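You operate a simulated robot arm through the tools that you are given. There is no shell and no other tool. Be economical: measure what you need, move in short steps, check, and stop when the job is done.

Carry out the task below with a simulated two-armed robot. There is one attempt and no reset: what you move stays moved.

TASK
Wipe up the spill on the top of the numbered bench with the red rag and put it back.
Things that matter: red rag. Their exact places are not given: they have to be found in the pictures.

Only the result counts: the job must be done as asked and must still hold three seconds after the hand-in. Knocking over, shifting, dropping, spilling or breaking anything else fails it.

THE ROBOT
Two 7-joint arms with two-finger parallel grippers on one trunk, on a base that drives. Base frame: it is fixed to the floor where the robot stands at the start and does not move with it; the origin is under the middle of the robot, x ahead of it, y to its left, z up. Lengths are in m, angles in rad, forces in N, time in s.
The left shoulder is at the start at [0.07, 0.163, 1.12], the right one opposite. Payload 3.43 kg a hand.
Tool frame (each hand has its own): the origin (TCP) lies between the finger pads and is the grasp point; the fingertips stand 0.034 m ahead of it; z points along the fingers, y is the line along which they close. The gripper opens to 0.128 m. The fingers are 0.024 m wide and 0.012 m thick; the gripper's body (0.048 by 0.13 m) begins 0.096 m behind the TCP.
Orientation is that of the tool frame in the base frame, as a unit quaternion [x, y, z, w]. With the fingers straight down and closing along the base's y, the tool's x points along the base's -x, its y along +y and its z along -z.

THE INTERFACE
- The arms move only by the tool nudge_tool. It takes "left_series", "right_series" or both (then of equal length, played together; a hand with none holds still); each is a list of rows, each a list of 3 entries, a list of its own where there are three numbers: the turn, a rotation vector about the tool's x, y, z in units of 8 degrees (1.0 is 8 degrees), then the shift along the tool's x, y, z in units of 50 mm (1.0 is 50 mm), then the gripper command, from -1 (shut) to 1 (fully open), values between in proportion. In form: [[[wx, wy, wz], [tx, ty, tz], jaw], ...]. A call has 1 to 20 rows; each row shifts and turns the commanded pose from where the row before left it, along the tool's axes as they then stand. A call with a number of a shift or a turn outside -1 to 1 is refused whole. Rows are played at 5 a second. More than 0.05 m and 0.15 rad between two rows, or a gripper value outside its range, and nothing of the call is played. Where a pose cannot be reached the arm comes as near as it can. A force on the tool above 40 N (or 10 N above the force at the start of the call, whichever is more), or a blocked arm, ends the call early, and 0.2 s more pass. Each finger travels about 0.153 m/s and halts on what it meets, pressing with about 30 N; the grip force reading is that of the motor and also rises with nothing between the fingers. The clock runs only during rows and for 0.2 s after the last one: add rows that do not move to give the fingers time. It gives the time, the measured TCP pose, the force on the tool (base axes), the opening and the grip force at its end, in the units of the frame above (readings bear some noise), with the torque about the TCP (base axes, N m) and any sound that the robot's microphone picked up.
- Cameras (640 x 400 px; columns grow to the right, rows downward): "scene" is now at [0.131, 0.0176, 1.3386]; the picture's right is [0.22, -0.97, 0.00], its down [-0.65, -0.15, -0.75] and it looks along [0.73, 0.17, -0.66] (base axes); focal length 275 px, centre (320, 200). "left" rides on the left gripper at [0.076, 0.011, -0.16] in its tool frame; the picture's right is [-0.15, 0.99, 0.00], its down [-0.88, -0.13, -0.46] and it looks along [-0.45, -0.07, 0.89] (tool axes); focal length 234 px, centre (320, 200). "right" rides on the right gripper at [0.076, -0.011, -0.16] in its tool frame; the picture's right is [0.15, 0.99, 0.00], its down [-0.88, 0.13, -0.46] and it looks along [-0.45, 0.07, 0.89] (tool axes); focal length 234 px, centre (320, 200).
- get_image(camera): a new picture of that camera. It takes no simulated time.
- move_column(by): slides the trunk up (or, below 0, down) by that many m; the arms and the scene camera ride with it, the base frame stays. It gives what a move gives, with no picture.
- steer(legs): drives the robot by 1 to 6 legs, each [ahead, left, turn to the left] in m, m and rad, along the robot's own axes; the way and the turn of a leg run together, so that a leg with both is an arc; at most 1.5 m and 3.142 rad a leg. The arms and the cameras ride along, it lands a little off, and it stops where it bumps. It gives what a move gives.
- turn_head(pan, tilt): turns the head with the scene camera to pan (to the left, within 1.501 rad either way) and tilt (down, from -0.506 to 1.204), counted from straight ahead of the robot. It gives what a move gives.
- point_at(camera, pixels): for up to 12 pixels [column, row] of the newest picture of that camera ("zoom" is the newest enlarged one), the place [x, y, z] in the base frame of the surface seen there, good to about 0.002 m. It takes no simulated time.
- close_up(camera, box): a new picture of the part [left, top, right, bottom] of that camera's present view, enlarged. It takes no simulated time.
- job_done(): hands the job in; it is judged then, once.

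Go step by step. Measure first, check grasps and placings, and put right what went wrong. The budget is 80 turns and 62 pictures, counting those below and the enlarged ones. Unless the task says otherwise, let go and move clear before handing in, and close with one line.

The tools are called after ">>>" as name(argument=value, ...) on one line, values as JSON. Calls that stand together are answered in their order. nudge_tool: Moves the arms, as the interface text tells. Its arguments: {"type":"object","properties":{"left_series":{"type":"array","items":{"type":"array"}},"right_series":{"type":"array","items":{"type":"array"}}},"required":[]} The other tools are called the same way: move_column (by) slides the trunk up or down; steer (legs) drives the base; turn_head (pan, tilt) turns the head that bears the scene camera; get_image (camera) takes a picture; point_at (camera, pixels) gives the place of the surface under pixels of a picture; close_up (camera, box) takes an enlarged picture of a part of a camera's view; job_done () hands the job in.

At the start:

```text
time_s: 0.0
left_tool_pos: [0.4939, 0.4659, 1.0089]
left_orientation: [-0.001, 1.0, -0.001, -0.001]
left_ft_force: [0.3, 0.4, -0.7]
left_torque: [0.05, -0.02, 0.0]
left_finger_gap: 0.1279
left_grasp_force: 0.1
right_tool_pos: [0.442, -0.0034, 1.0778]
right_orientation: [0.0, 1.0, 0.0, 0.0]
right_ft_force: [-0.2, -1.0, 0.1]
right_torque: [-0.02, -0.04, 0.0]
right_finger_gap: 0.1282
right_grasp_force: 0.1
trunk travel left (down, up): [-0.6, 0.34]
robot x, y, heading: [0.0019, -0.0033, -0.004]
head pan, tilt: [0.225, 0.724]
```

scene: 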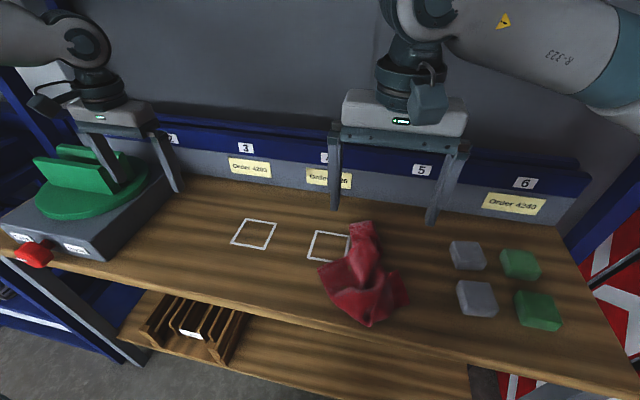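
right: 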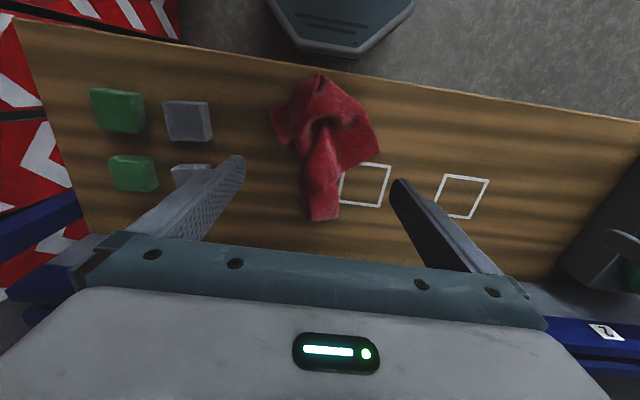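
left: 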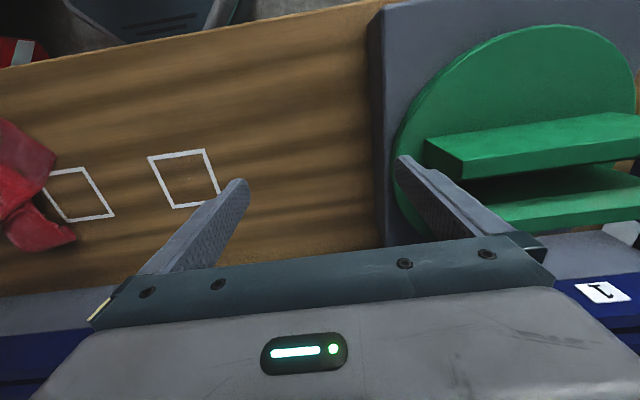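

The red rag lies around scene pixel (362,280), and I see no clear spill on the bench with numbers 2-6. I'll enlarge the scene and look for it.

>>> close_up(camera="scene", box=[180, 170, 420, 320])

>>> close_up(camera="scene", box=[380, 190, 620, 340])

>>> point_at(camera="scene", pixels=[[362, 230], [360, 265], [365, 290], [330, 270], [400, 300], [365, 320], [328, 245], [254, 234], [200, 200], [560, 240], [620, 370], [120, 265]])

```text
2.67 times, centred on (300, 245) of scene
```

zoom: 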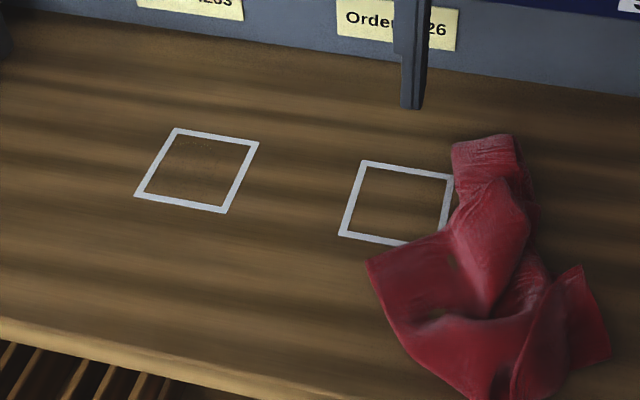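

```text
2.67 times, centred on (500, 265) of scene
```

zoom: 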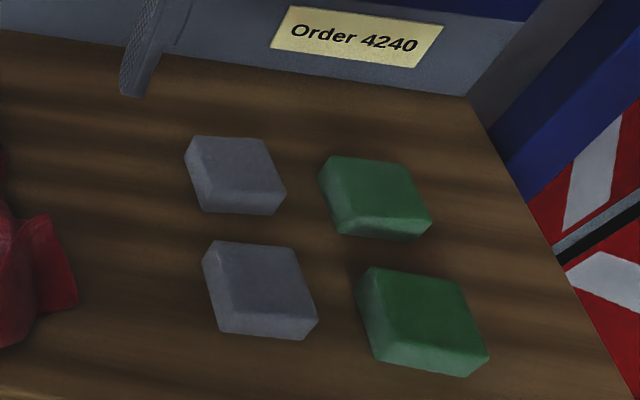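

```text
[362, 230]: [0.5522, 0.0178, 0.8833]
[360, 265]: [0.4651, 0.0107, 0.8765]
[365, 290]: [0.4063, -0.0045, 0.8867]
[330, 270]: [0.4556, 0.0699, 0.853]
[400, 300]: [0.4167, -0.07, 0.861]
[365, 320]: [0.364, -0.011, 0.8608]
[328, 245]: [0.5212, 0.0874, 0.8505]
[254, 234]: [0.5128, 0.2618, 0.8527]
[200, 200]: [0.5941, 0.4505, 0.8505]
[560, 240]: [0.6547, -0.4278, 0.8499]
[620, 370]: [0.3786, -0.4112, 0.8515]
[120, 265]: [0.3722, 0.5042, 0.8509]
```

The bench top is at z≈0.85 and the rag spans x 0.35–0.57, y −0.08–0.08. No spill is visible yet, so I'll look around and check the hand views.

>>> close_up(camera="left", box=[0, 0, 400, 260])

>>> close_up(camera="right", box=[20, 10, 640, 290])

>>> turn_head(pan=1.3, tilt=0.4)

>>> get_image(camera="scene")

>>> turn_head(pan=-1.3, tilt=0.4)

>>> get_image(camera="scene")

```text
1.54 times, centred on (200, 130) of left
```

zoom: 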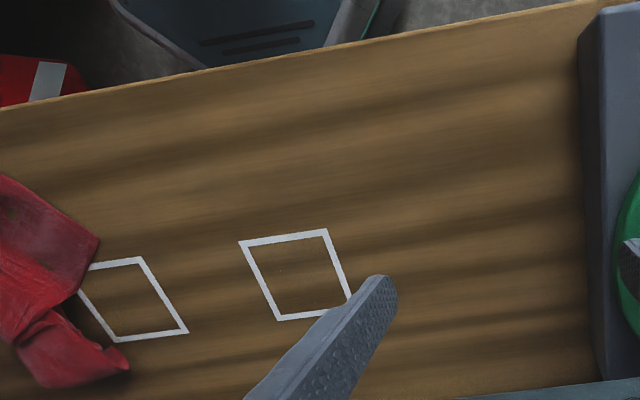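

```text
1.03 times, centred on (330, 150) of right
```

zoom: 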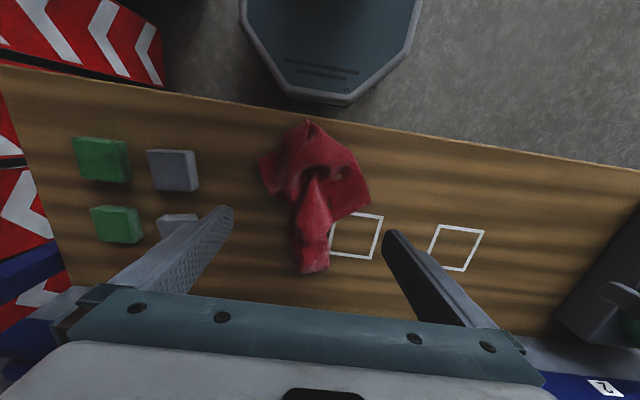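

```text
time_s: 1.3
left_tool_pos: [0.4941, 0.4657, 1.01]
left_orientation: [0.0, 1.0, 0.0, 0.0]
left_ft_force: [0.5, 0.1, 0.5]
left_torque: [0.0, 0.0, 0.02]
left_finger_gap: 0.1278
left_grasp_force: 0.0
right_tool_pos: [0.4396, -0.0048, 1.0779]
right_orientation: [0.001, 1.0, 0.0, 0.0]
right_ft_force: [0.4, -0.3, 0.4]
right_torque: [-0.03, 0.01, -0.05]
right_finger_gap: 0.1279
right_grasp_force: 0.1
trunk travel left (down, up): [-0.6, 0.34]
robot x, y, heading: [-0.0006, -0.0002, 0.003]
head pan, tilt: [1.3, 0.4]
```

```text
54 pictures are left
```

scene: 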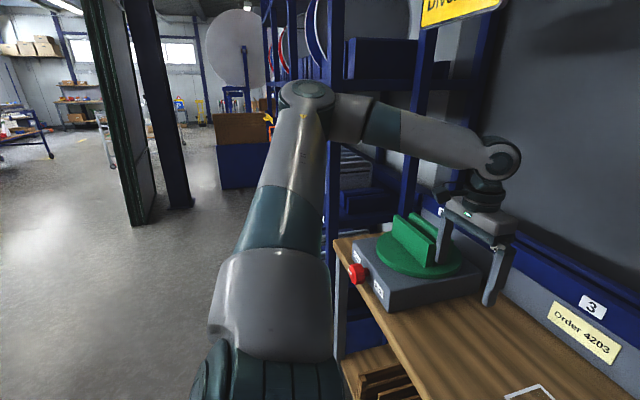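

```text
time_s: 3.6
left_tool_pos: [0.4938, 0.4662, 1.0106]
left_orientation: [0.0, 1.0, 0.0, 0.0]
left_ft_force: [-1.8, 0.8, 0.0]
left_torque: [-0.01, 0.01, -0.01]
left_finger_gap: 0.1281
left_grasp_force: 0.1
right_tool_pos: [0.4416, -0.0048, 1.0768]
right_orientation: [0.001, 1.0, 0.0, 0.0]
right_ft_force: [-0.2, -0.5, 0.8]
right_torque: [0.02, -0.04, 0.03]
right_finger_gap: 0.1281
right_grasp_force: 0.1
trunk travel left (down, up): [-0.6, 0.34]
robot x, y, heading: [-0.0007, 0.0015, -0.001]
head pan, tilt: [-1.3, 0.4]
```

```text
53 pictures are left
```

scene: 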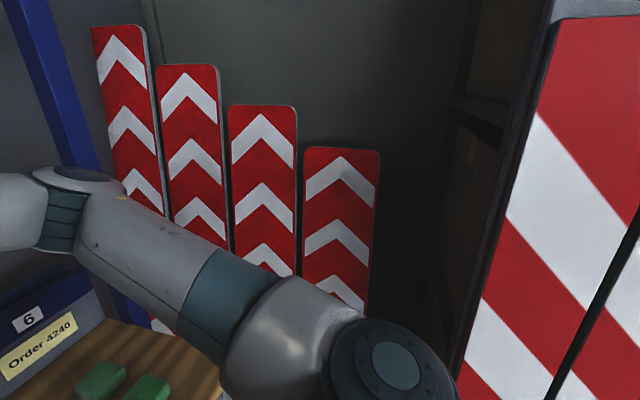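

No other numbered bench is in reach, and the numbers 1–6 are on this one, so the spill may be glossy, faint or under the rag. I'll look at the top again from different head angles.

>>> turn_head(pan=0.5, tilt=0.85)

>>> close_up(camera="scene", box=[100, 100, 500, 350])

>>> close_up(camera="left", box=[220, 10, 400, 122])

>>> close_up(camera="left", box=[60, 50, 260, 175])

```text
time_s: 5.5
left_tool_pos: [0.4948, 0.4657, 1.0088]
left_orientation: [-0.001, 1.0, 0.0, 0.0]
left_ft_force: [0.3, -0.3, 0.5]
left_torque: [0.0, 0.0, -0.01]
left_finger_gap: 0.1279
left_grasp_force: 0.0
right_tool_pos: [0.4413, -0.0039, 1.0774]
right_orientation: [0.001, 1.0, 0.0, 0.0]
right_ft_force: [-0.3, 0.7, -0.3]
right_torque: [0.0, 0.0, 0.02]
right_finger_gap: 0.1279
right_grasp_force: 0.1
trunk travel left (down, up): [-0.6, 0.34]
robot x, y, heading: [-0.0019, -0.0026, 0.0]
head pan, tilt: [0.499, 0.85]
```

```text
1.60 times, centred on (300, 225) of scene
```

zoom: 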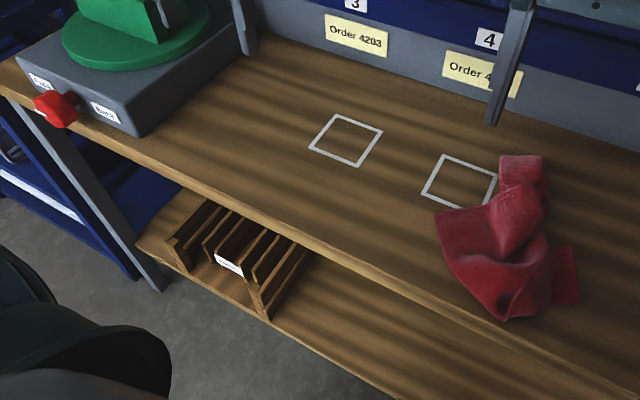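

```text
3.56 times, centred on (310, 66) of left
```

zoom: 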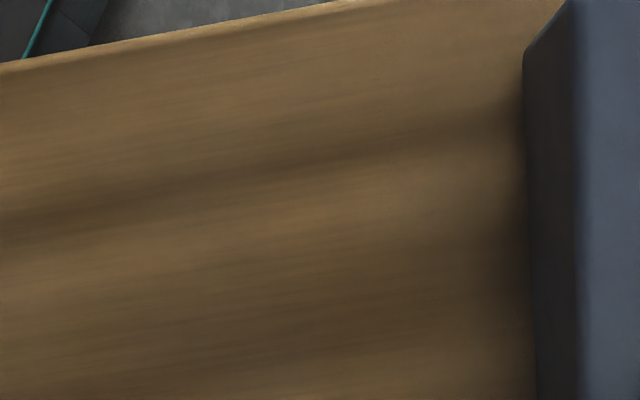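

```text
3.20 times, centred on (160, 112) of left
```

zoom: 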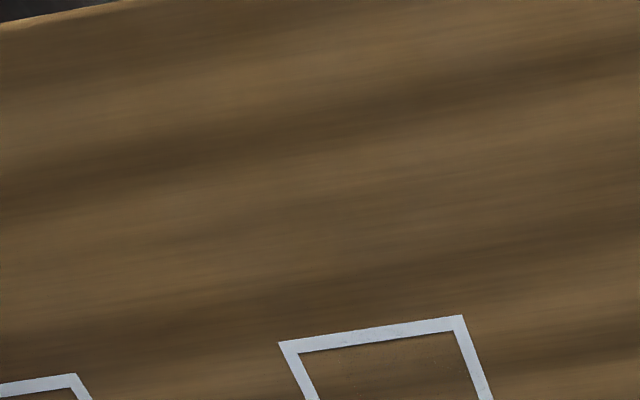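

Still nothing on the open wood; faint specks appear in the square around zoom (205,145). I'll zoom on the squares and the area right of the rag.

>>> close_up(camera="scene", box=[285, 160, 365, 210])

>>> close_up(camera="scene", box=[350, 160, 510, 260])

>>> turn_head(pan=-0.3, tilt=0.85)

>>> get_image(camera="scene")

```text
8.00 times, centred on (325, 185) of scene
```

zoom: 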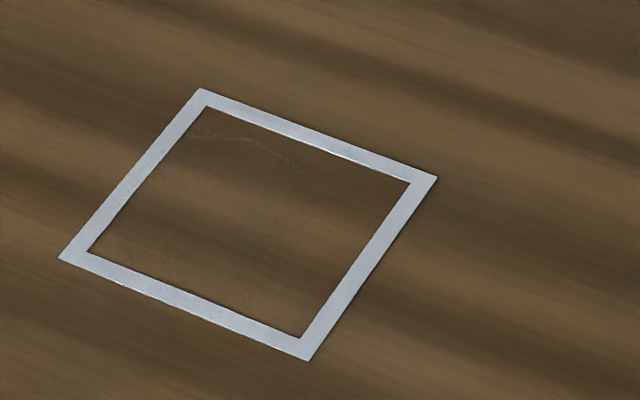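

```text
4.00 times, centred on (430, 210) of scene
```

zoom: 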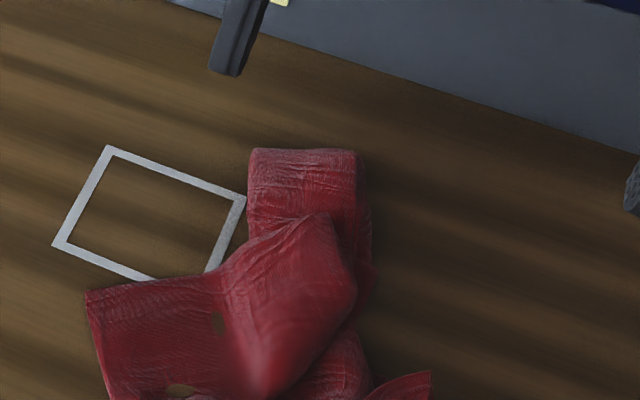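

```text
time_s: 6.6
left_tool_pos: [0.494, 0.4663, 1.0096]
left_orientation: [-0.001, 1.0, 0.0, 0.0]
left_ft_force: [0.3, -0.3, 1.0]
left_torque: [0.0, 0.03, 0.01]
left_finger_gap: 0.128
left_grasp_force: 0.1
right_tool_pos: [0.4413, -0.003, 1.0782]
right_orientation: [0.001, 1.0, 0.0, 0.0]
right_ft_force: [-1.2, 0.1, 0.1]
right_torque: [-0.01, -0.04, -0.02]
right_finger_gap: 0.1282
right_grasp_force: 0.1
trunk travel left (down, up): [-0.6, 0.34]
robot x, y, heading: [-0.001, -0.0024, 0.007]
head pan, tilt: [-0.3, 0.85]
```

```text
47 pictures are left
```

scene: 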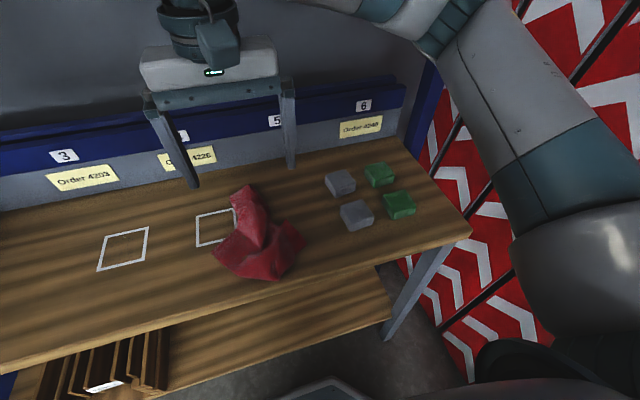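

There's a faint arc of residue inside the left square (zoom 190–300,135–170), which may be the spill. I'll zoom on it from the left camera and compare with the other square.

>>> close_up(camera="left", box=[136, 143, 232, 213])

>>> close_up(camera="scene", box=[90, 200, 250, 300])

```text
5.71 times, centred on (184, 178) of left
```

zoom: 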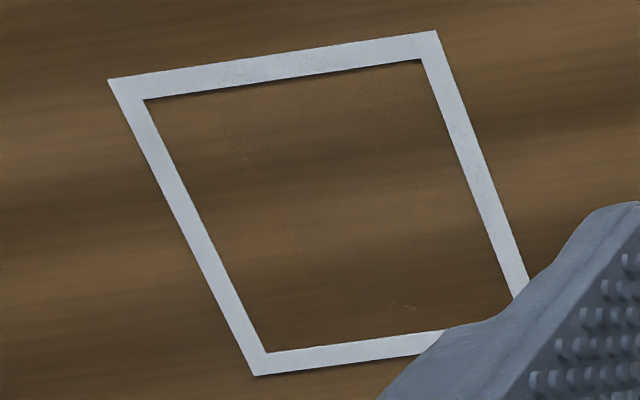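

```text
4.00 times, centred on (170, 250) of scene
```

zoom: 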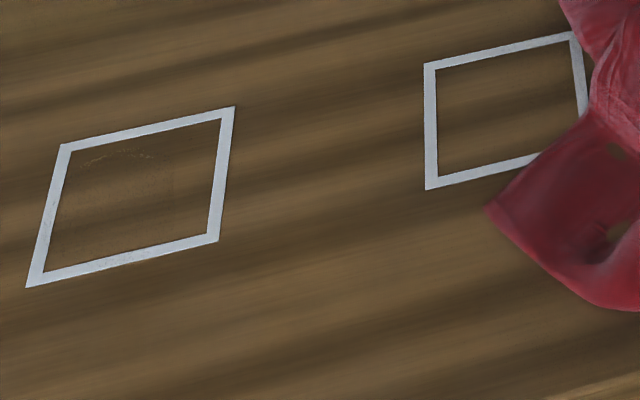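

The left square carries a faint round residue (zoom about (60–180,150–240)); this looks like the spill. I'll measure it and the rag's outline.

>>> point_at(camera="zoom", pixels=[[85, 160], [120, 150], [155, 163], [64, 148], [230, 112], [214, 240], [35, 282], [428, 66], [430, 186], [574, 36]])

>>> close_up(camera="right", box=[240, 60, 410, 230])

>>> point_at(camera="right", pixels=[[324, 215], [324, 195], [310, 195], [338, 195], [325, 170], [306, 165], [345, 165], [325, 140], [335, 125], [320, 100], [290, 130], [370, 145]])

```text
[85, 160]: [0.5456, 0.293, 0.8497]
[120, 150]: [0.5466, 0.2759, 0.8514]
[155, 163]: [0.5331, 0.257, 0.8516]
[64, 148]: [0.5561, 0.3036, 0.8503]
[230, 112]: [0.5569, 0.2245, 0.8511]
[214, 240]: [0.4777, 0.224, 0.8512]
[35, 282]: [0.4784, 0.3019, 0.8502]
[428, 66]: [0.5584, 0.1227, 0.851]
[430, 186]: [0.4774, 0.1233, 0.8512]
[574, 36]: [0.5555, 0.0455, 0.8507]
```

```text
2.35 times, centred on (325, 145) of right
```

zoom: 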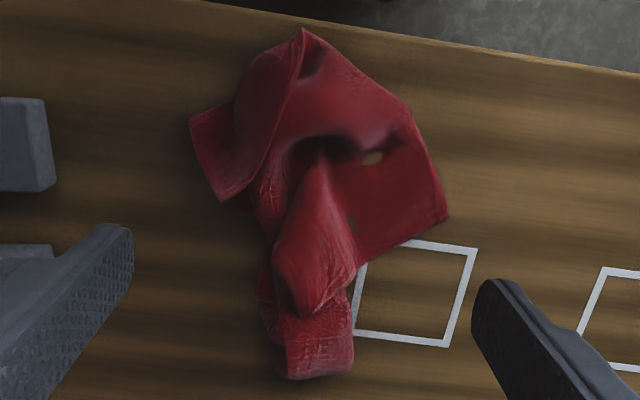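

```text
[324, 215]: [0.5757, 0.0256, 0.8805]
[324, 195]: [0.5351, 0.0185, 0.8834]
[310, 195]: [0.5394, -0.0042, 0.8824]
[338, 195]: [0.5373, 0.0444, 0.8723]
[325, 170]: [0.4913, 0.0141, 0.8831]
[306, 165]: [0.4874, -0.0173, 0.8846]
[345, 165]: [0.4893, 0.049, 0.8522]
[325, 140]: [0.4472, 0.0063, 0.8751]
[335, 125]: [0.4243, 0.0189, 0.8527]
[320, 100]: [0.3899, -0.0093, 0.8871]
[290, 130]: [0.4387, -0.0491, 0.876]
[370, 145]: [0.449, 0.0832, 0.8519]
```

The spill is taken as the residue in square 1, centred near (0.517,0.263). The rag's neck at x≈0.51 (y −0.02…0.04, top 0.883) fits the gripper. I'll move the right hand aside and bring the left hand above the neck.

>>> nudge_tool(right_series=[[[0, 0, 0], [0, -1, 0], 1], [[0, 0, 0], [0, -1, 0], 1], [[0, 0, 0], [0, -1, 0], 1], [[0, 0, 0], [0, -1, 0], 1], [[0, 0, 0], [0, -1, 0], 1], [[0, 0, 0], [0, -1, 0], 1], [[0, 0, 0], [0, 0, 0], 1], [[0, 0, 0], [0, 0, 0], 1], [[0, 0, 0], [0, 0, 0], 1], [[0, 0, 0], [0, 0, 0], 1], [[0, 0, 0], [0, 0, 0], 1], [[0, 0, 0], [0, 0, 0], 1]], left_series=[[[0, 0, 0], [0, 0, -0.8], 1], [[0, 0, 0], [0, 0, -0.8], 1], [[0, 0, 0], [0, -0.92, 0], 1], [[0, 0, 0], [0, -0.92, 0], 1], [[0, 0, 0], [0, -0.92, 0], 1], [[0, 0, 0], [0, -0.92, 0], 1], [[0, 0, 0], [0, -0.92, 0], 1], [[0, 0, 0], [0, -0.92, 0], 1], [[0, 0, 0], [0, -0.92, 0], 1], [[0, 0, 0], [0, -0.92, 0], 1], [[0, 0, 0], [0, -0.92, 0], 1], [[0, 0, 0], [-0.32, -0.84, 0], 1]])

>>> get_image(camera="left")

>>> get_image(camera="scene")

```text
time_s: 9.2
left_tool_pos: [0.4952, 0.123, 1.0912]
left_orientation: [-0.001, 1.0, -0.001, 0.001]
left_ft_force: [1.2, -0.6, 0.5]
left_torque: [-0.01, -0.01, -0.01]
left_finger_gap: 0.1279
left_grasp_force: 0.0
left hand out of reach, approached as far as the arm can: row 10, 11, 12
right_tool_pos: [0.4385, -0.3032, 1.0746]
right_orientation: [0.001, 1.0, 0.001, 0.0]
right_ft_force: [-0.3, 0.1, 0.4]
right_torque: [-0.01, 0.01, 0.03]
right_finger_gap: 0.128
right_grasp_force: 0.1
trunk travel left (down, up): [-0.6, 0.34]
robot x, y, heading: [-0.0019, 0.0028, 0.001]
head pan, tilt: [-0.3, 0.85]
```

```text
43 pictures are left
```

left: 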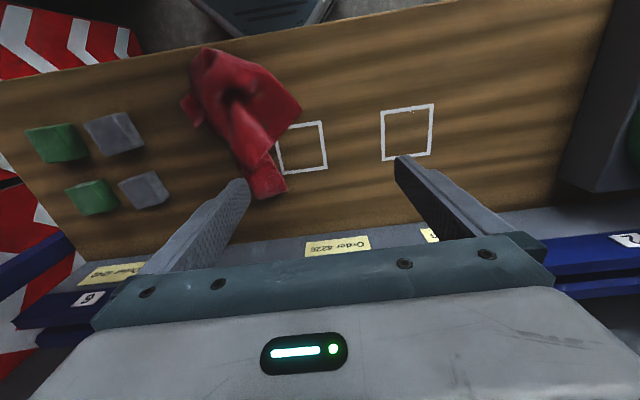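

```text
42 pictures are left
```

scene: 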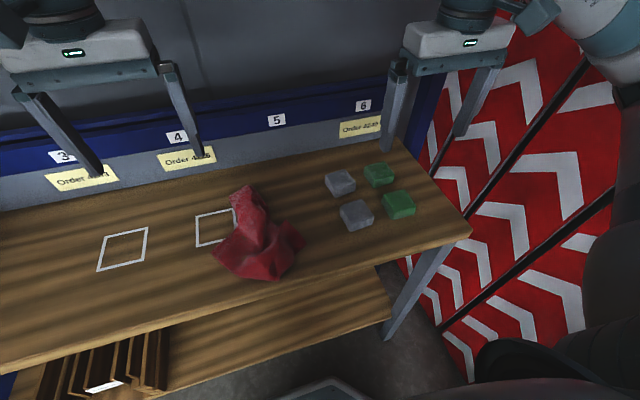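

The left hand stops at y≈0.12 (reach limit), so I'll shift the base 0.13 m to the right, first bringing the right hand back a little.

>>> nudge_tool(right_series=[[[0, 0, 0], [0, 1, 0], 1], [[0, 0, 0], [0, 1, 0], 1]])

>>> steer(legs=[[0, -0.14, 0]])

>>> turn_head(pan=0.35, tilt=0.8)

>>> get_image(camera="scene")

>>> get_image(camera="left")

```text
time_s: 9.8
left_tool_pos: [0.4953, 0.1237, 1.0897]
left_orientation: [-0.001, 1.0, -0.001, 0.0]
left_ft_force: [0.0, 1.0, -0.4]
left_torque: [-0.04, 0.04, -0.02]
left_finger_gap: 0.1283
left_grasp_force: 0.1
right_tool_pos: [0.4412, -0.2003, 1.0739]
right_orientation: [0.002, 1.0, 0.001, -0.001]
right_ft_force: [0.2, 0.3, 0.6]
right_torque: [-0.06, 0.01, 0.05]
right_finger_gap: 0.1282
right_grasp_force: 0.0
trunk travel left (down, up): [-0.6, 0.34]
robot x, y, heading: [0.0022, 0.0011, -0.003]
head pan, tilt: [-0.3, 0.85]
```

```text
time_s: 11.1
left_tool_pos: [0.4947, -0.0167, 1.0907]
left_orientation: [-0.001, 1.0, 0.001, -0.001]
left_ft_force: [0.0, 0.4, 0.5]
left_torque: [-0.03, -0.01, -0.02]
left_finger_gap: 0.128
left_grasp_force: 0.1
right_tool_pos: [0.4405, -0.3411, 1.0721]
right_orientation: [0.001, 1.0, 0.001, -0.001]
right_ft_force: [-0.1, -0.3, -0.3]
right_torque: [0.04, -0.02, 0.02]
right_finger_gap: 0.1281
right_grasp_force: 0.0
trunk travel left (down, up): [-0.6, 0.34]
robot x, y, heading: [-0.0037, -0.1398, -0.0]
head pan, tilt: [-0.3, 0.85]
```

```text
time_s: 12.1
left_tool_pos: [0.4945, -0.0163, 1.0904]
left_orientation: [-0.002, 1.0, 0.0, 0.0]
left_ft_force: [-0.6, -0.3, 0.7]
left_torque: [0.0, -0.01, 0.0]
left_finger_gap: 0.128
left_grasp_force: 0.1
right_tool_pos: [0.4404, -0.3415, 1.0722]
right_orientation: [0.0, 1.0, 0.0, -0.001]
right_ft_force: [-1.1, 0.8, 0.9]
right_torque: [0.01, 0.02, 0.0]
right_finger_gap: 0.1281
right_grasp_force: 0.0
trunk travel left (down, up): [-0.6, 0.34]
robot x, y, heading: [0.0017, -0.1385, 0.001]
head pan, tilt: [0.351, 0.799]
```

```text
41 pictures are left
```

scene: 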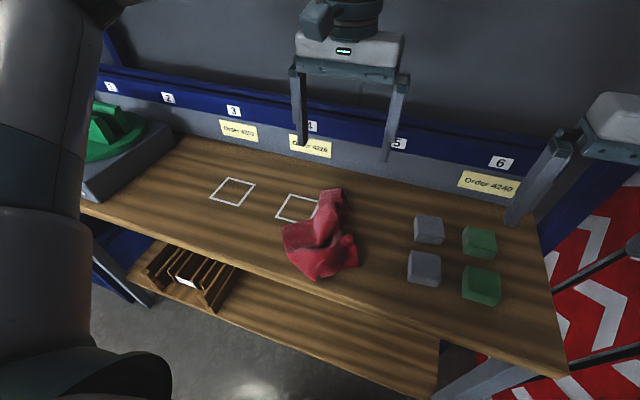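

```text
40 pictures are left
```

left: 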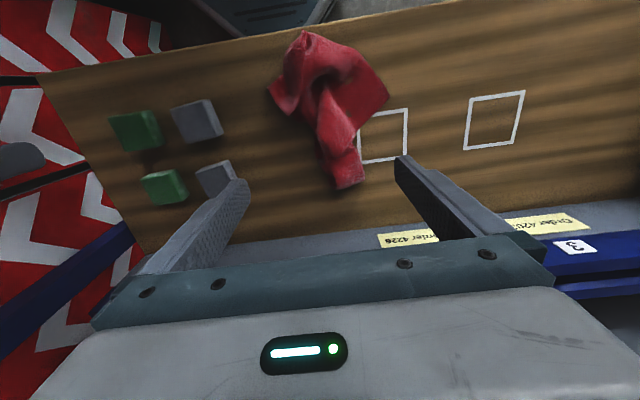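

The left hand is now near the rag at (0.4945,−0.016,1.09). I'll shift to x 0.508, y 0.010 and descend partway.

>>> nudge_tool(left_series=[[[0, 0, 0], [-0.27, 0.53, 0.3], 1], [[0, 0, 0], [0, 0, 0.8], 1], [[0, 0, 0], [0, 0, 0.8], 1], [[0, 0, 0], [0, 0, 0], 1]])

>>> get_image(camera="left")

```text
time_s: 13.1
left_tool_pos: [0.5068, 0.0153, 0.9979]
left_orientation: [-0.002, 1.0, 0.0, 0.001]
left_ft_force: [-0.9, 0.8, 0.4]
left_torque: [0.03, -0.02, 0.03]
left_finger_gap: 0.1281
left_grasp_force: 0.1
right_tool_pos: [0.4405, -0.3397, 1.0724]
right_orientation: [0.001, 1.0, 0.002, 0.0]
right_ft_force: [-0.1, 0.3, -0.8]
right_torque: [-0.01, -0.04, 0.01]
right_finger_gap: 0.1277
right_grasp_force: 0.0
trunk travel left (down, up): [-0.6, 0.34]
robot x, y, heading: [-0.0039, -0.1387, -0.001]
head pan, tilt: [0.351, 0.799]
```

```text
39 pictures are left
```

left: 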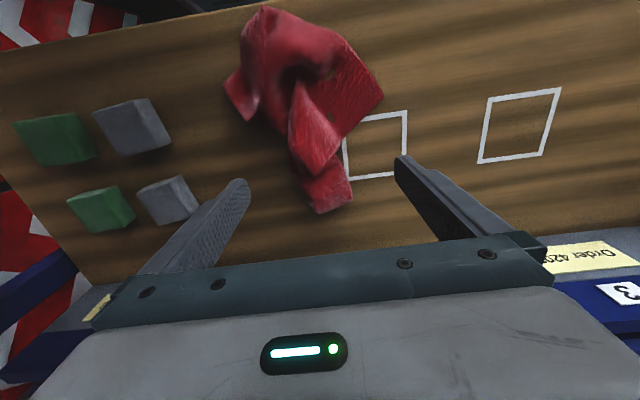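

Alignment is good: the fingers straddle the neck with the pads clear. I'll descend to z≈0.889 with the fingers open.

>>> nudge_tool(left_series=[[[0, 0, 0], [0, -0.06, 0.8], 1], [[0, 0, 0], [0, 0, 0.8], 1], [[0, 0, 0], [0, 0, 0.56], 1], [[0, 0, 0], [0, 0, 0], 1]])

>>> get_image(camera="left")

>>> close_up(camera="scene", box=[220, 130, 460, 280])

```text
time_s: 14.1
left_tool_pos: [0.5048, 0.0107, 0.8872]
left_orientation: [-0.002, 1.0, -0.001, 0.0]
left_ft_force: [-0.1, 0.2, 0.7]
left_torque: [0.01, -0.01, -0.02]
left_finger_gap: 0.1281
left_grasp_force: 0.0
right_tool_pos: [0.441, -0.3408, 1.0736]
right_orientation: [0.0, 1.0, 0.002, 0.0]
right_ft_force: [-0.3, -0.2, 0.2]
right_torque: [0.02, -0.01, 0.02]
right_finger_gap: 0.1279
right_grasp_force: 0.1
trunk travel left (down, up): [-0.6, 0.34]
robot x, y, heading: [0.0053, -0.1398, 0.003]
head pan, tilt: [0.351, 0.799]
```

```text
38 pictures are left
```

left: 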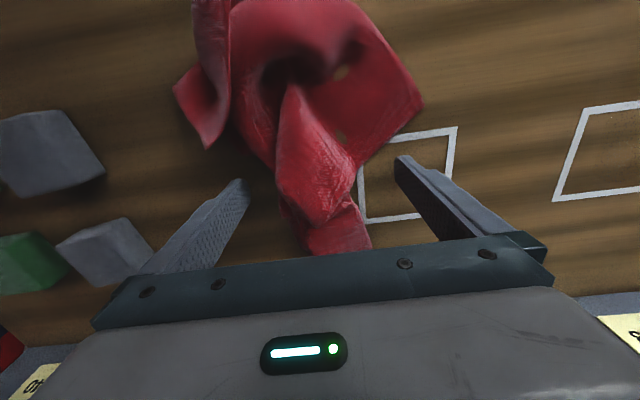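

```text
2.67 times, centred on (340, 205) of scene
```

zoom: 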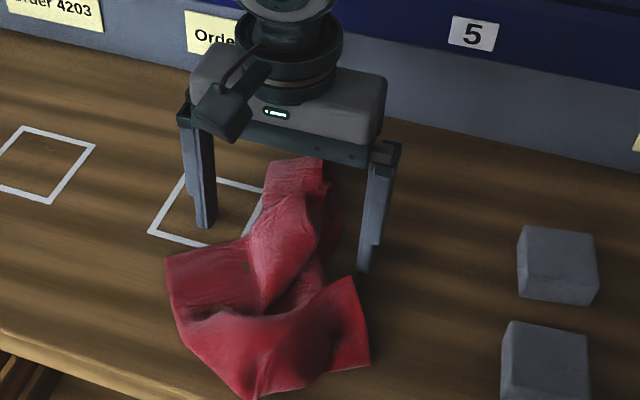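

The fingers straddle the neck without touching, so I'll close and wait for the grip.

>>> nudge_tool(left_series=[[[0, 0, 0], [0, 0, 0], 0.3], [[0, 0, 0], [0, 0, 0], 0], [[0, 0, 0], [0, 0, 0], -0.3], [[0, 0, 0], [0, 0, 0], -1], [[0, 0, 0], [0, 0, 0], -1], [[0, 0, 0], [0, 0, 0], -1]])

>>> close_up(camera="scene", box=[220, 130, 460, 280])

```text
time_s: 15.5
left_tool_pos: [0.5044, 0.0111, 0.8876]
left_orientation: [-0.002, 1.0, -0.001, 0.0]
left_ft_force: [0.4, -0.7, 6.7]
left_torque: [-0.05, -0.08, 0.0]
left_finger_gap: 0.0063
left_grasp_force: 29.9
right_tool_pos: [0.441, -0.3409, 1.0726]
right_orientation: [0.0, 1.0, 0.001, 0.0]
right_ft_force: [-0.5, -0.9, 0.3]
right_torque: [0.0, 0.0, 0.0]
right_finger_gap: 0.128
right_grasp_force: 0.1
trunk travel left (down, up): [-0.6, 0.34]
robot x, y, heading: [-0.0038, -0.1368, -0.006]
head pan, tilt: [0.351, 0.799]
```

```text
2.67 times, centred on (340, 205) of scene
```

zoom: 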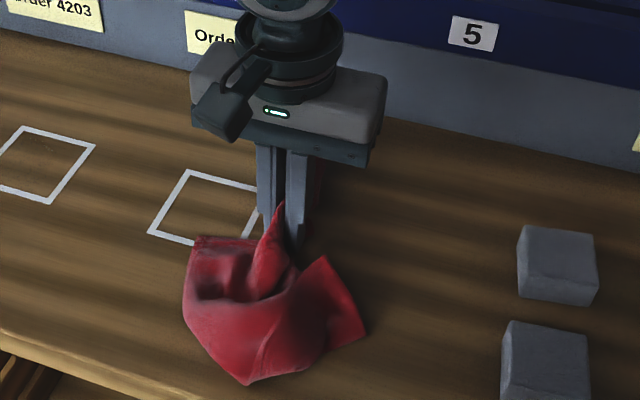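

The rag is real cloth and is now pinched (gap 6 mm, 30 N). I'll lift it to confirm the hold and look underneath.

>>> nudge_tool(left_series=[[[0, 0, 0], [0, 0, -0.8], -1], [[0, 0, 0], [0, 0, -0.8], -1], [[0, 0, 0], [0, 0, -0.8], -1], [[0, 0, 0], [0, 0, -0.8], -1], [[0, 0, 0], [0, 0, 0], -1], [[0, 0, 0], [0, 0, 0], -1]])

>>> get_image(camera="scene")

>>> get_image(camera="left")

```text
time_s: 16.9
left_tool_pos: [0.5121, 0.0075, 1.0482]
left_orientation: [-0.002, 1.0, 0.0, 0.0]
left_ft_force: [0.2, 0.7, 0.4]
left_torque: [0.01, -0.01, 0.02]
left_finger_gap: 0.0061
left_grasp_force: 30.0
right_tool_pos: [0.4407, -0.3414, 1.0717]
right_orientation: [0.0, 1.0, 0.001, 0.001]
right_ft_force: [-0.6, -0.1, -0.1]
right_torque: [0.02, -0.01, 0.02]
right_finger_gap: 0.1278
right_grasp_force: 0.0
trunk travel left (down, up): [-0.6, 0.34]
robot x, y, heading: [0.0031, -0.1385, 0.002]
head pan, tilt: [0.351, 0.799]
```

```text
35 pictures are left
```

scene: 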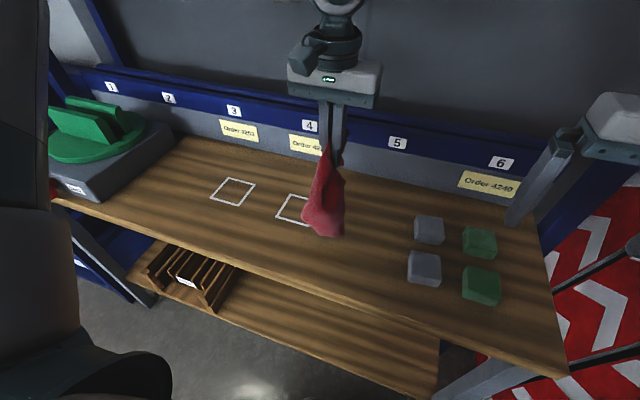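

```text
34 pictures are left
```

left: 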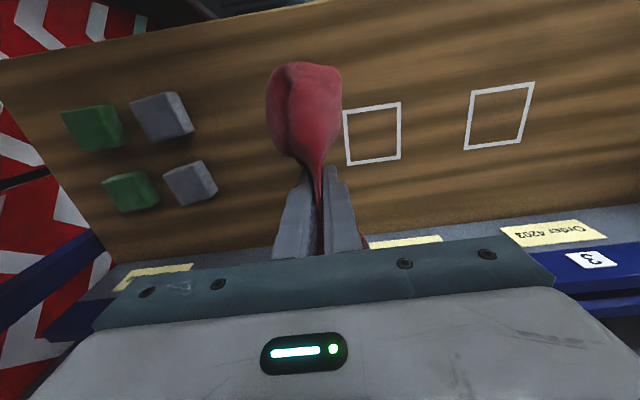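

The rag hangs from the fingers. I'll zoom on the wood it covered to rule out a second stain, and check square 1 once more.

>>> close_up(camera="scene", box=[260, 190, 420, 290])

>>> close_up(camera="scene", box=[184, 160, 284, 222])

```text
4.00 times, centred on (340, 240) of scene
```

zoom: 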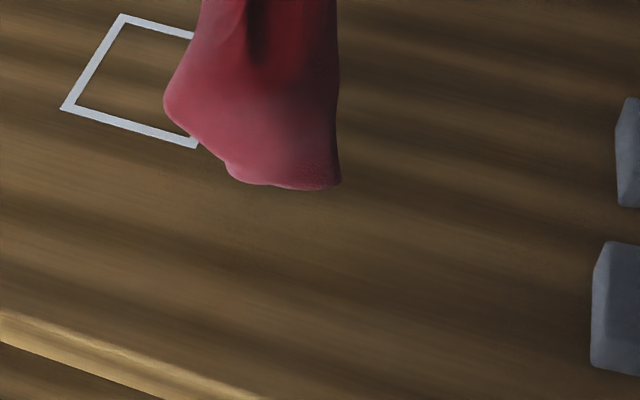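

```text
6.40 times, centred on (234, 191) of scene
```

zoom: 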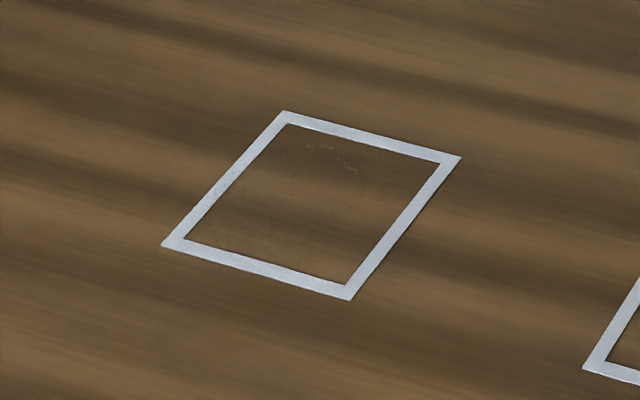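

No stain lies under the rag; square 1 shows a view-dependent glint arc (zoom 310–355,145–170), i.e. a clear puddle. I'll carry the rag over it at (0.517,0.263).

>>> nudge_tool(left_series=[[[0, 0, 0], [0, 0.85, 0], -1], [[0, 0, 0], [0, 0.85, 0], -1], [[0, 0, 0], [0, 0.85, 0], -1], [[0, 0, 0], [0, 0.85, 0], -1], [[0, 0, 0], [0, 0.85, 0], -1], [[0, 0, 0], [0, 0.85, 0], -1], [[0, 0, 0], [0, 0, 0.5], -1], [[0, 0, 0], [0, 0, 0.5], -1], [[0, 0, 0], [0, 0, 0.5], -1], [[0, 0, 0], [0, 0, 0.5], -1]])

>>> get_image(camera="scene")

>>> get_image(camera="left")

```text
time_s: 19.1
left_tool_pos: [0.5085, 0.262, 0.9472]
left_orientation: [-0.002, 1.0, 0.0, 0.0]
left_ft_force: [-0.2, 0.0, -1.0]
left_torque: [0.0, 0.03, -0.02]
left_finger_gap: 0.0062
left_grasp_force: 29.9
right_tool_pos: [0.4413, -0.3409, 1.0716]
right_orientation: [0.0, 1.0, 0.001, -0.001]
right_ft_force: [0.2, 0.9, 0.3]
right_torque: [-0.01, 0.0, 0.0]
right_finger_gap: 0.128
right_grasp_force: 0.1
trunk travel left (down, up): [-0.6, 0.34]
robot x, y, heading: [0.001, -0.1382, 0.003]
head pan, tilt: [0.351, 0.799]
```

```text
31 pictures are left
```

scene: 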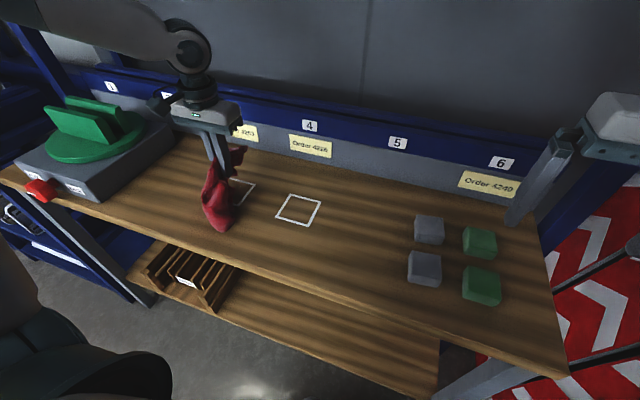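

```text
30 pictures are left
```

left: 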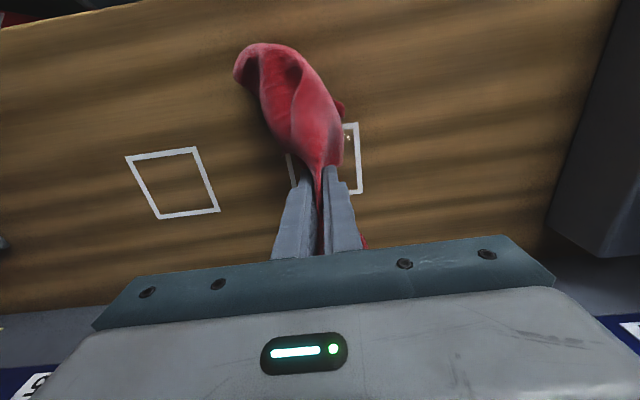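

The bunch touches down beside the stain. I'll lower it to press lightly on the square's back edge.

>>> nudge_tool(left_series=[[[0, 0, 0], [-0.7, 0, 0], -1], [[0, 0, 0], [0, 0, 0.4], -1], [[0, 0, 0], [0, 0, 0.4], -1], [[0, 0, 0], [0, 0, 0.3], -1], [[0, 0, 0], [0, 0, 0.1], -1]])

>>> get_image(camera="left")

```text
time_s: 20.3
left_tool_pos: [0.5438, 0.2627, 0.8882]
left_orientation: [-0.002, 1.0, 0.0, 0.002]
left_ft_force: [1.8, 0.1, 5.8]
left_torque: [0.01, -0.06, 0.0]
left_finger_gap: 0.0059
left_grasp_force: 30.1
right_tool_pos: [0.4404, -0.342, 1.0731]
right_orientation: [0.0, 1.0, 0.0, 0.001]
right_ft_force: [-0.4, 0.1, -0.2]
right_torque: [0.01, -0.02, 0.02]
right_finger_gap: 0.1278
right_grasp_force: 0.1
trunk travel left (down, up): [-0.6, 0.34]
robot x, y, heading: [-0.0008, -0.1424, -0.0]
head pan, tilt: [0.351, 0.799]
```

```text
29 pictures are left
```

left: 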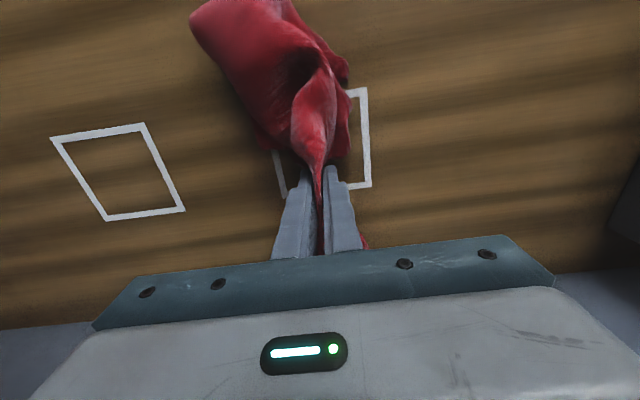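

Contact at 5.8 N. I'll wipe in a zigzag over the whole square, from x 0.565 toward the front.

>>> nudge_tool(left_series=[[[0, 0, 0], [-0.4, 0, 0], -1], [[0, 0, 0], [0, 0.5, 0], -1], [[0, 0, 0], [0, 0.5, 0], -1], [[0, 0, 0], [0.4, 0, 0], -1], [[0, 0, 0], [0, -0.7, 0], -1], [[0, 0, 0], [0, -0.7, 0], -1], [[0, 0, 0], [0, -0.6, 0], -1], [[0, 0, 0], [0.4, 0, 0], -1], [[0, 0, 0], [0, 0.7, 0], -1], [[0, 0, 0], [0, 0.7, 0], -1], [[0, 0, 0], [0, 0.6, 0], -1], [[0, 0, 0], [0.4, 0, 0], -1], [[0, 0, 0], [0, -0.7, 0], -1], [[0, 0, 0], [0, -0.7, 0], -1], [[0, 0, 0], [0, -0.6, 0], -1], [[0, 0, 0], [0.4, 0, 0], -1], [[0, 0, 0], [0, 0.7, 0], -1], [[0, 0, 0], [0, 0.7, 0], -1], [[0, 0, 0], [0, 0.6, 0], -1], [[0, 0, 0], [0, 0, 0], -1]])

>>> get_image(camera="left")

>>> close_up(camera="scene", box=[154, 130, 314, 230])

```text
time_s: 24.5
left_tool_pos: [0.4819, 0.3113, 0.8867]
left_orientation: [-0.003, 1.0, 0.0, 0.0]
left_ft_force: [-1.1, -0.4, 1.6]
left_torque: [0.03, 0.02, 0.01]
left_finger_gap: 0.0059
left_grasp_force: 29.7
right_tool_pos: [0.4411, -0.3415, 1.0726]
right_orientation: [0.0, 1.0, 0.0, 0.0]
right_ft_force: [0.1, 0.0, 0.0]
right_torque: [0.01, -0.01, 0.0]
right_finger_gap: 0.1279
right_grasp_force: 0.0
trunk travel left (down, up): [-0.6, 0.34]
robot x, y, heading: [-0.0, -0.1408, 0.0]
head pan, tilt: [0.351, 0.799]
```

```text
28 pictures are left
```

left: 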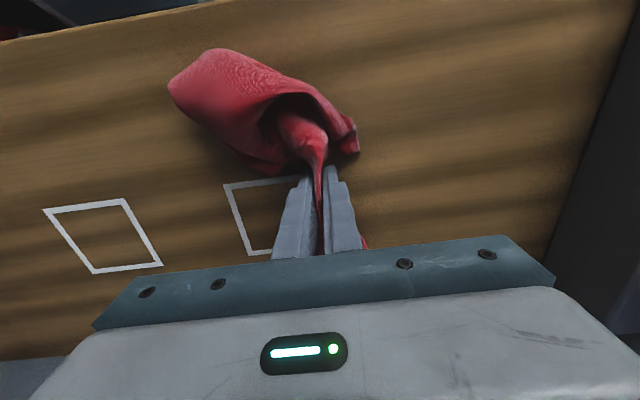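

```text
4.00 times, centred on (234, 180) of scene
```

zoom: 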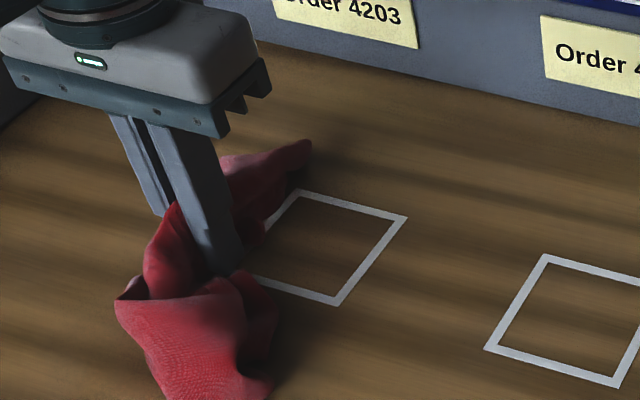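

The visible part of the square now looks clean. I'll lift the rag and move it aside to inspect the rest.

>>> nudge_tool(left_series=[[[0, 0, 0], [0, 0, -0.8], -1], [[0, 0, 0], [0, 0, -0.8], -1], [[0, 0, 0], [0, 0, -0.8], -1], [[0, 0, 0], [0, 0, -0.8], -1], [[0, 0, 0], [0, -0.9, 0], -1], [[0, 0, 0], [0, -0.9, 0], -1], [[0, 0, 0], [0, -0.9, 0], -1], [[0, 0, 0], [0, -0.9, 0], -1], [[0, 0, 0], [0, -0.9, 0], -1], [[0, 0, 0], [0, 0, 0], -1]])

>>> close_up(camera="scene", box=[184, 160, 284, 222])

>>> get_image(camera="left")

```text
time_s: 26.7
left_tool_pos: [0.4852, 0.0907, 1.0458]
left_orientation: [-0.002, 1.0, -0.001, 0.0]
left_ft_force: [-0.3, 0.5, -1.2]
left_torque: [0.03, -0.05, -0.01]
left_finger_gap: 0.006
left_grasp_force: 30.4
right_tool_pos: [0.4405, -0.3396, 1.073]
right_orientation: [0.0, 1.0, 0.001, 0.0]
right_ft_force: [-0.7, -0.8, -0.4]
right_torque: [-0.02, 0.0, -0.02]
right_finger_gap: 0.1279
right_grasp_force: 0.1
trunk travel left (down, up): [-0.6, 0.34]
robot x, y, heading: [-0.0026, -0.1384, -0.001]
head pan, tilt: [0.351, 0.799]
```

```text
6.40 times, centred on (234, 191) of scene
```

zoom: 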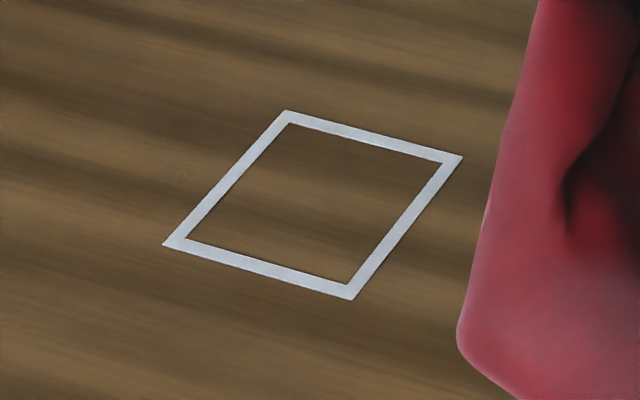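

```text
25 pictures are left
```

left: 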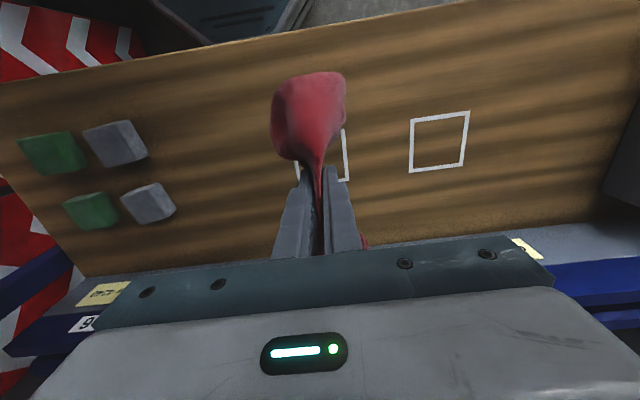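

The glint and specks in square 1 are gone. I'll check the margins for leftover smears.

>>> close_up(camera="scene", box=[160, 165, 220, 203])

>>> close_up(camera="left", box=[360, 60, 520, 220])

```text
10.53 times, centred on (190, 184) of scene
```

zoom: 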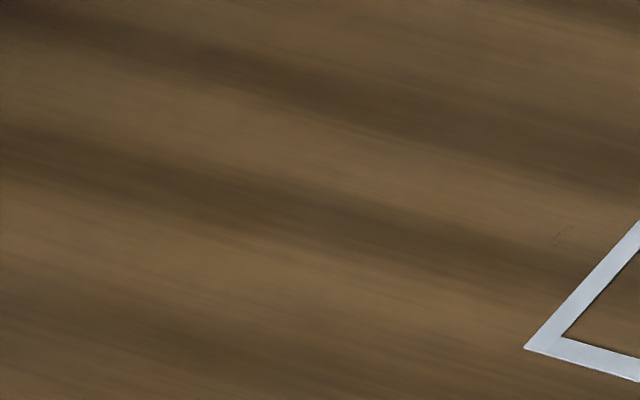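

```text
2.50 times, centred on (440, 140) of left
```

zoom: 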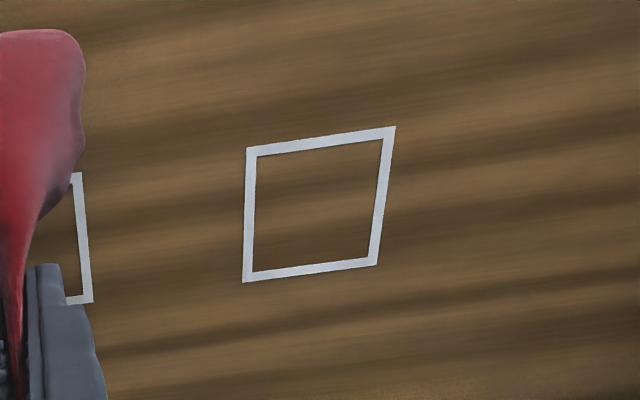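

A small leftover speck shows at zoom (565,235), just left of the square. I'll locate it (scene ≈(213,187)) and inspect more closely.

>>> close_up(camera="scene", box=[196, 170, 232, 193])

>>> point_at(camera="scene", pixels=[[213, 187]])

```text
16.00 times, centred on (214, 182) of scene
```

zoom: 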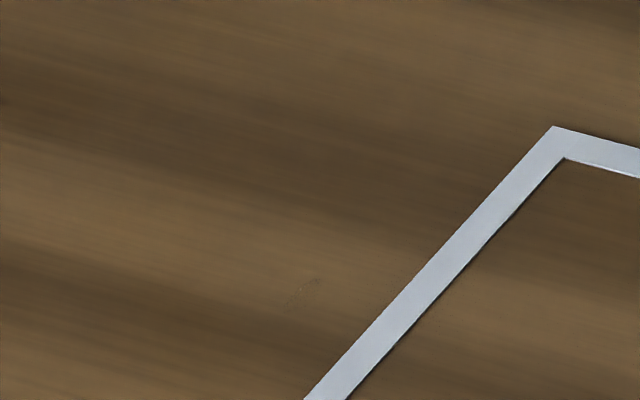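

```text
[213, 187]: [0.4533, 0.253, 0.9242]
```

The point came from an outdated picture; I'll query the current zoom instead.

>>> point_at(camera="zoom", pixels=[[305, 292], [315, 280], [290, 305]])

```text
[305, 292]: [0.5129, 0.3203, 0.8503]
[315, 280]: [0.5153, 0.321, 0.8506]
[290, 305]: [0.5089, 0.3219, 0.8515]
```

The leftover lies at (0.513,0.320). I'll carry the rag back there and press it down.

>>> nudge_tool(left_series=[[[0, 0, 0], [-0.3, 0.9, 0], -1], [[0, 0, 0], [-0.3, 0.9, 0], -1], [[0, 0, 0], [-0.4, 0.9, 0], -1], [[0, 0, 0], [0, 0.9, 0], -1], [[0, 0, 0], [0, 0.9, 0], -1], [[0, 0, 0], [0, 0, 0.8], -1], [[0, 0, 0], [0, 0, 0.8], -1], [[0, 0, 0], [0, 0, 0.8], -1], [[0, 0, 0], [0, 0, 0.5], -1], [[0, 0, 0], [0, 0, 0.22], -1], [[0, 0, 0], [0, 0, 0], -1]])

>>> get_image(camera="left")

```text
time_s: 29.1
left_tool_pos: [0.5307, 0.311, 0.8903]
left_orientation: [-0.002, 1.0, -0.001, 0.001]
left_ft_force: [-0.4, 1.3, 2.6]
left_torque: [0.03, 0.0, 0.0]
left_finger_gap: 0.0059
left_grasp_force: 29.8
right_tool_pos: [0.4414, -0.3417, 1.0722]
right_orientation: [-0.001, 1.0, 0.001, -0.001]
right_ft_force: [0.6, 0.3, 0.7]
right_torque: [0.01, 0.0, 0.02]
right_finger_gap: 0.1277
right_grasp_force: 0.1
trunk travel left (down, up): [-0.6, 0.34]
robot x, y, heading: [-0.0006, -0.1421, -0.003]
head pan, tilt: [0.351, 0.799]
```

```text
21 pictures are left
```

left: 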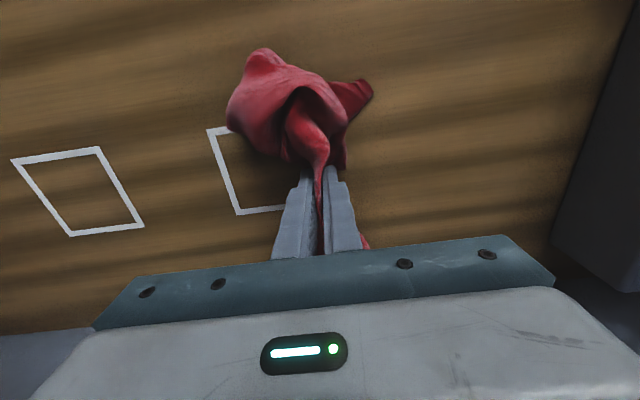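

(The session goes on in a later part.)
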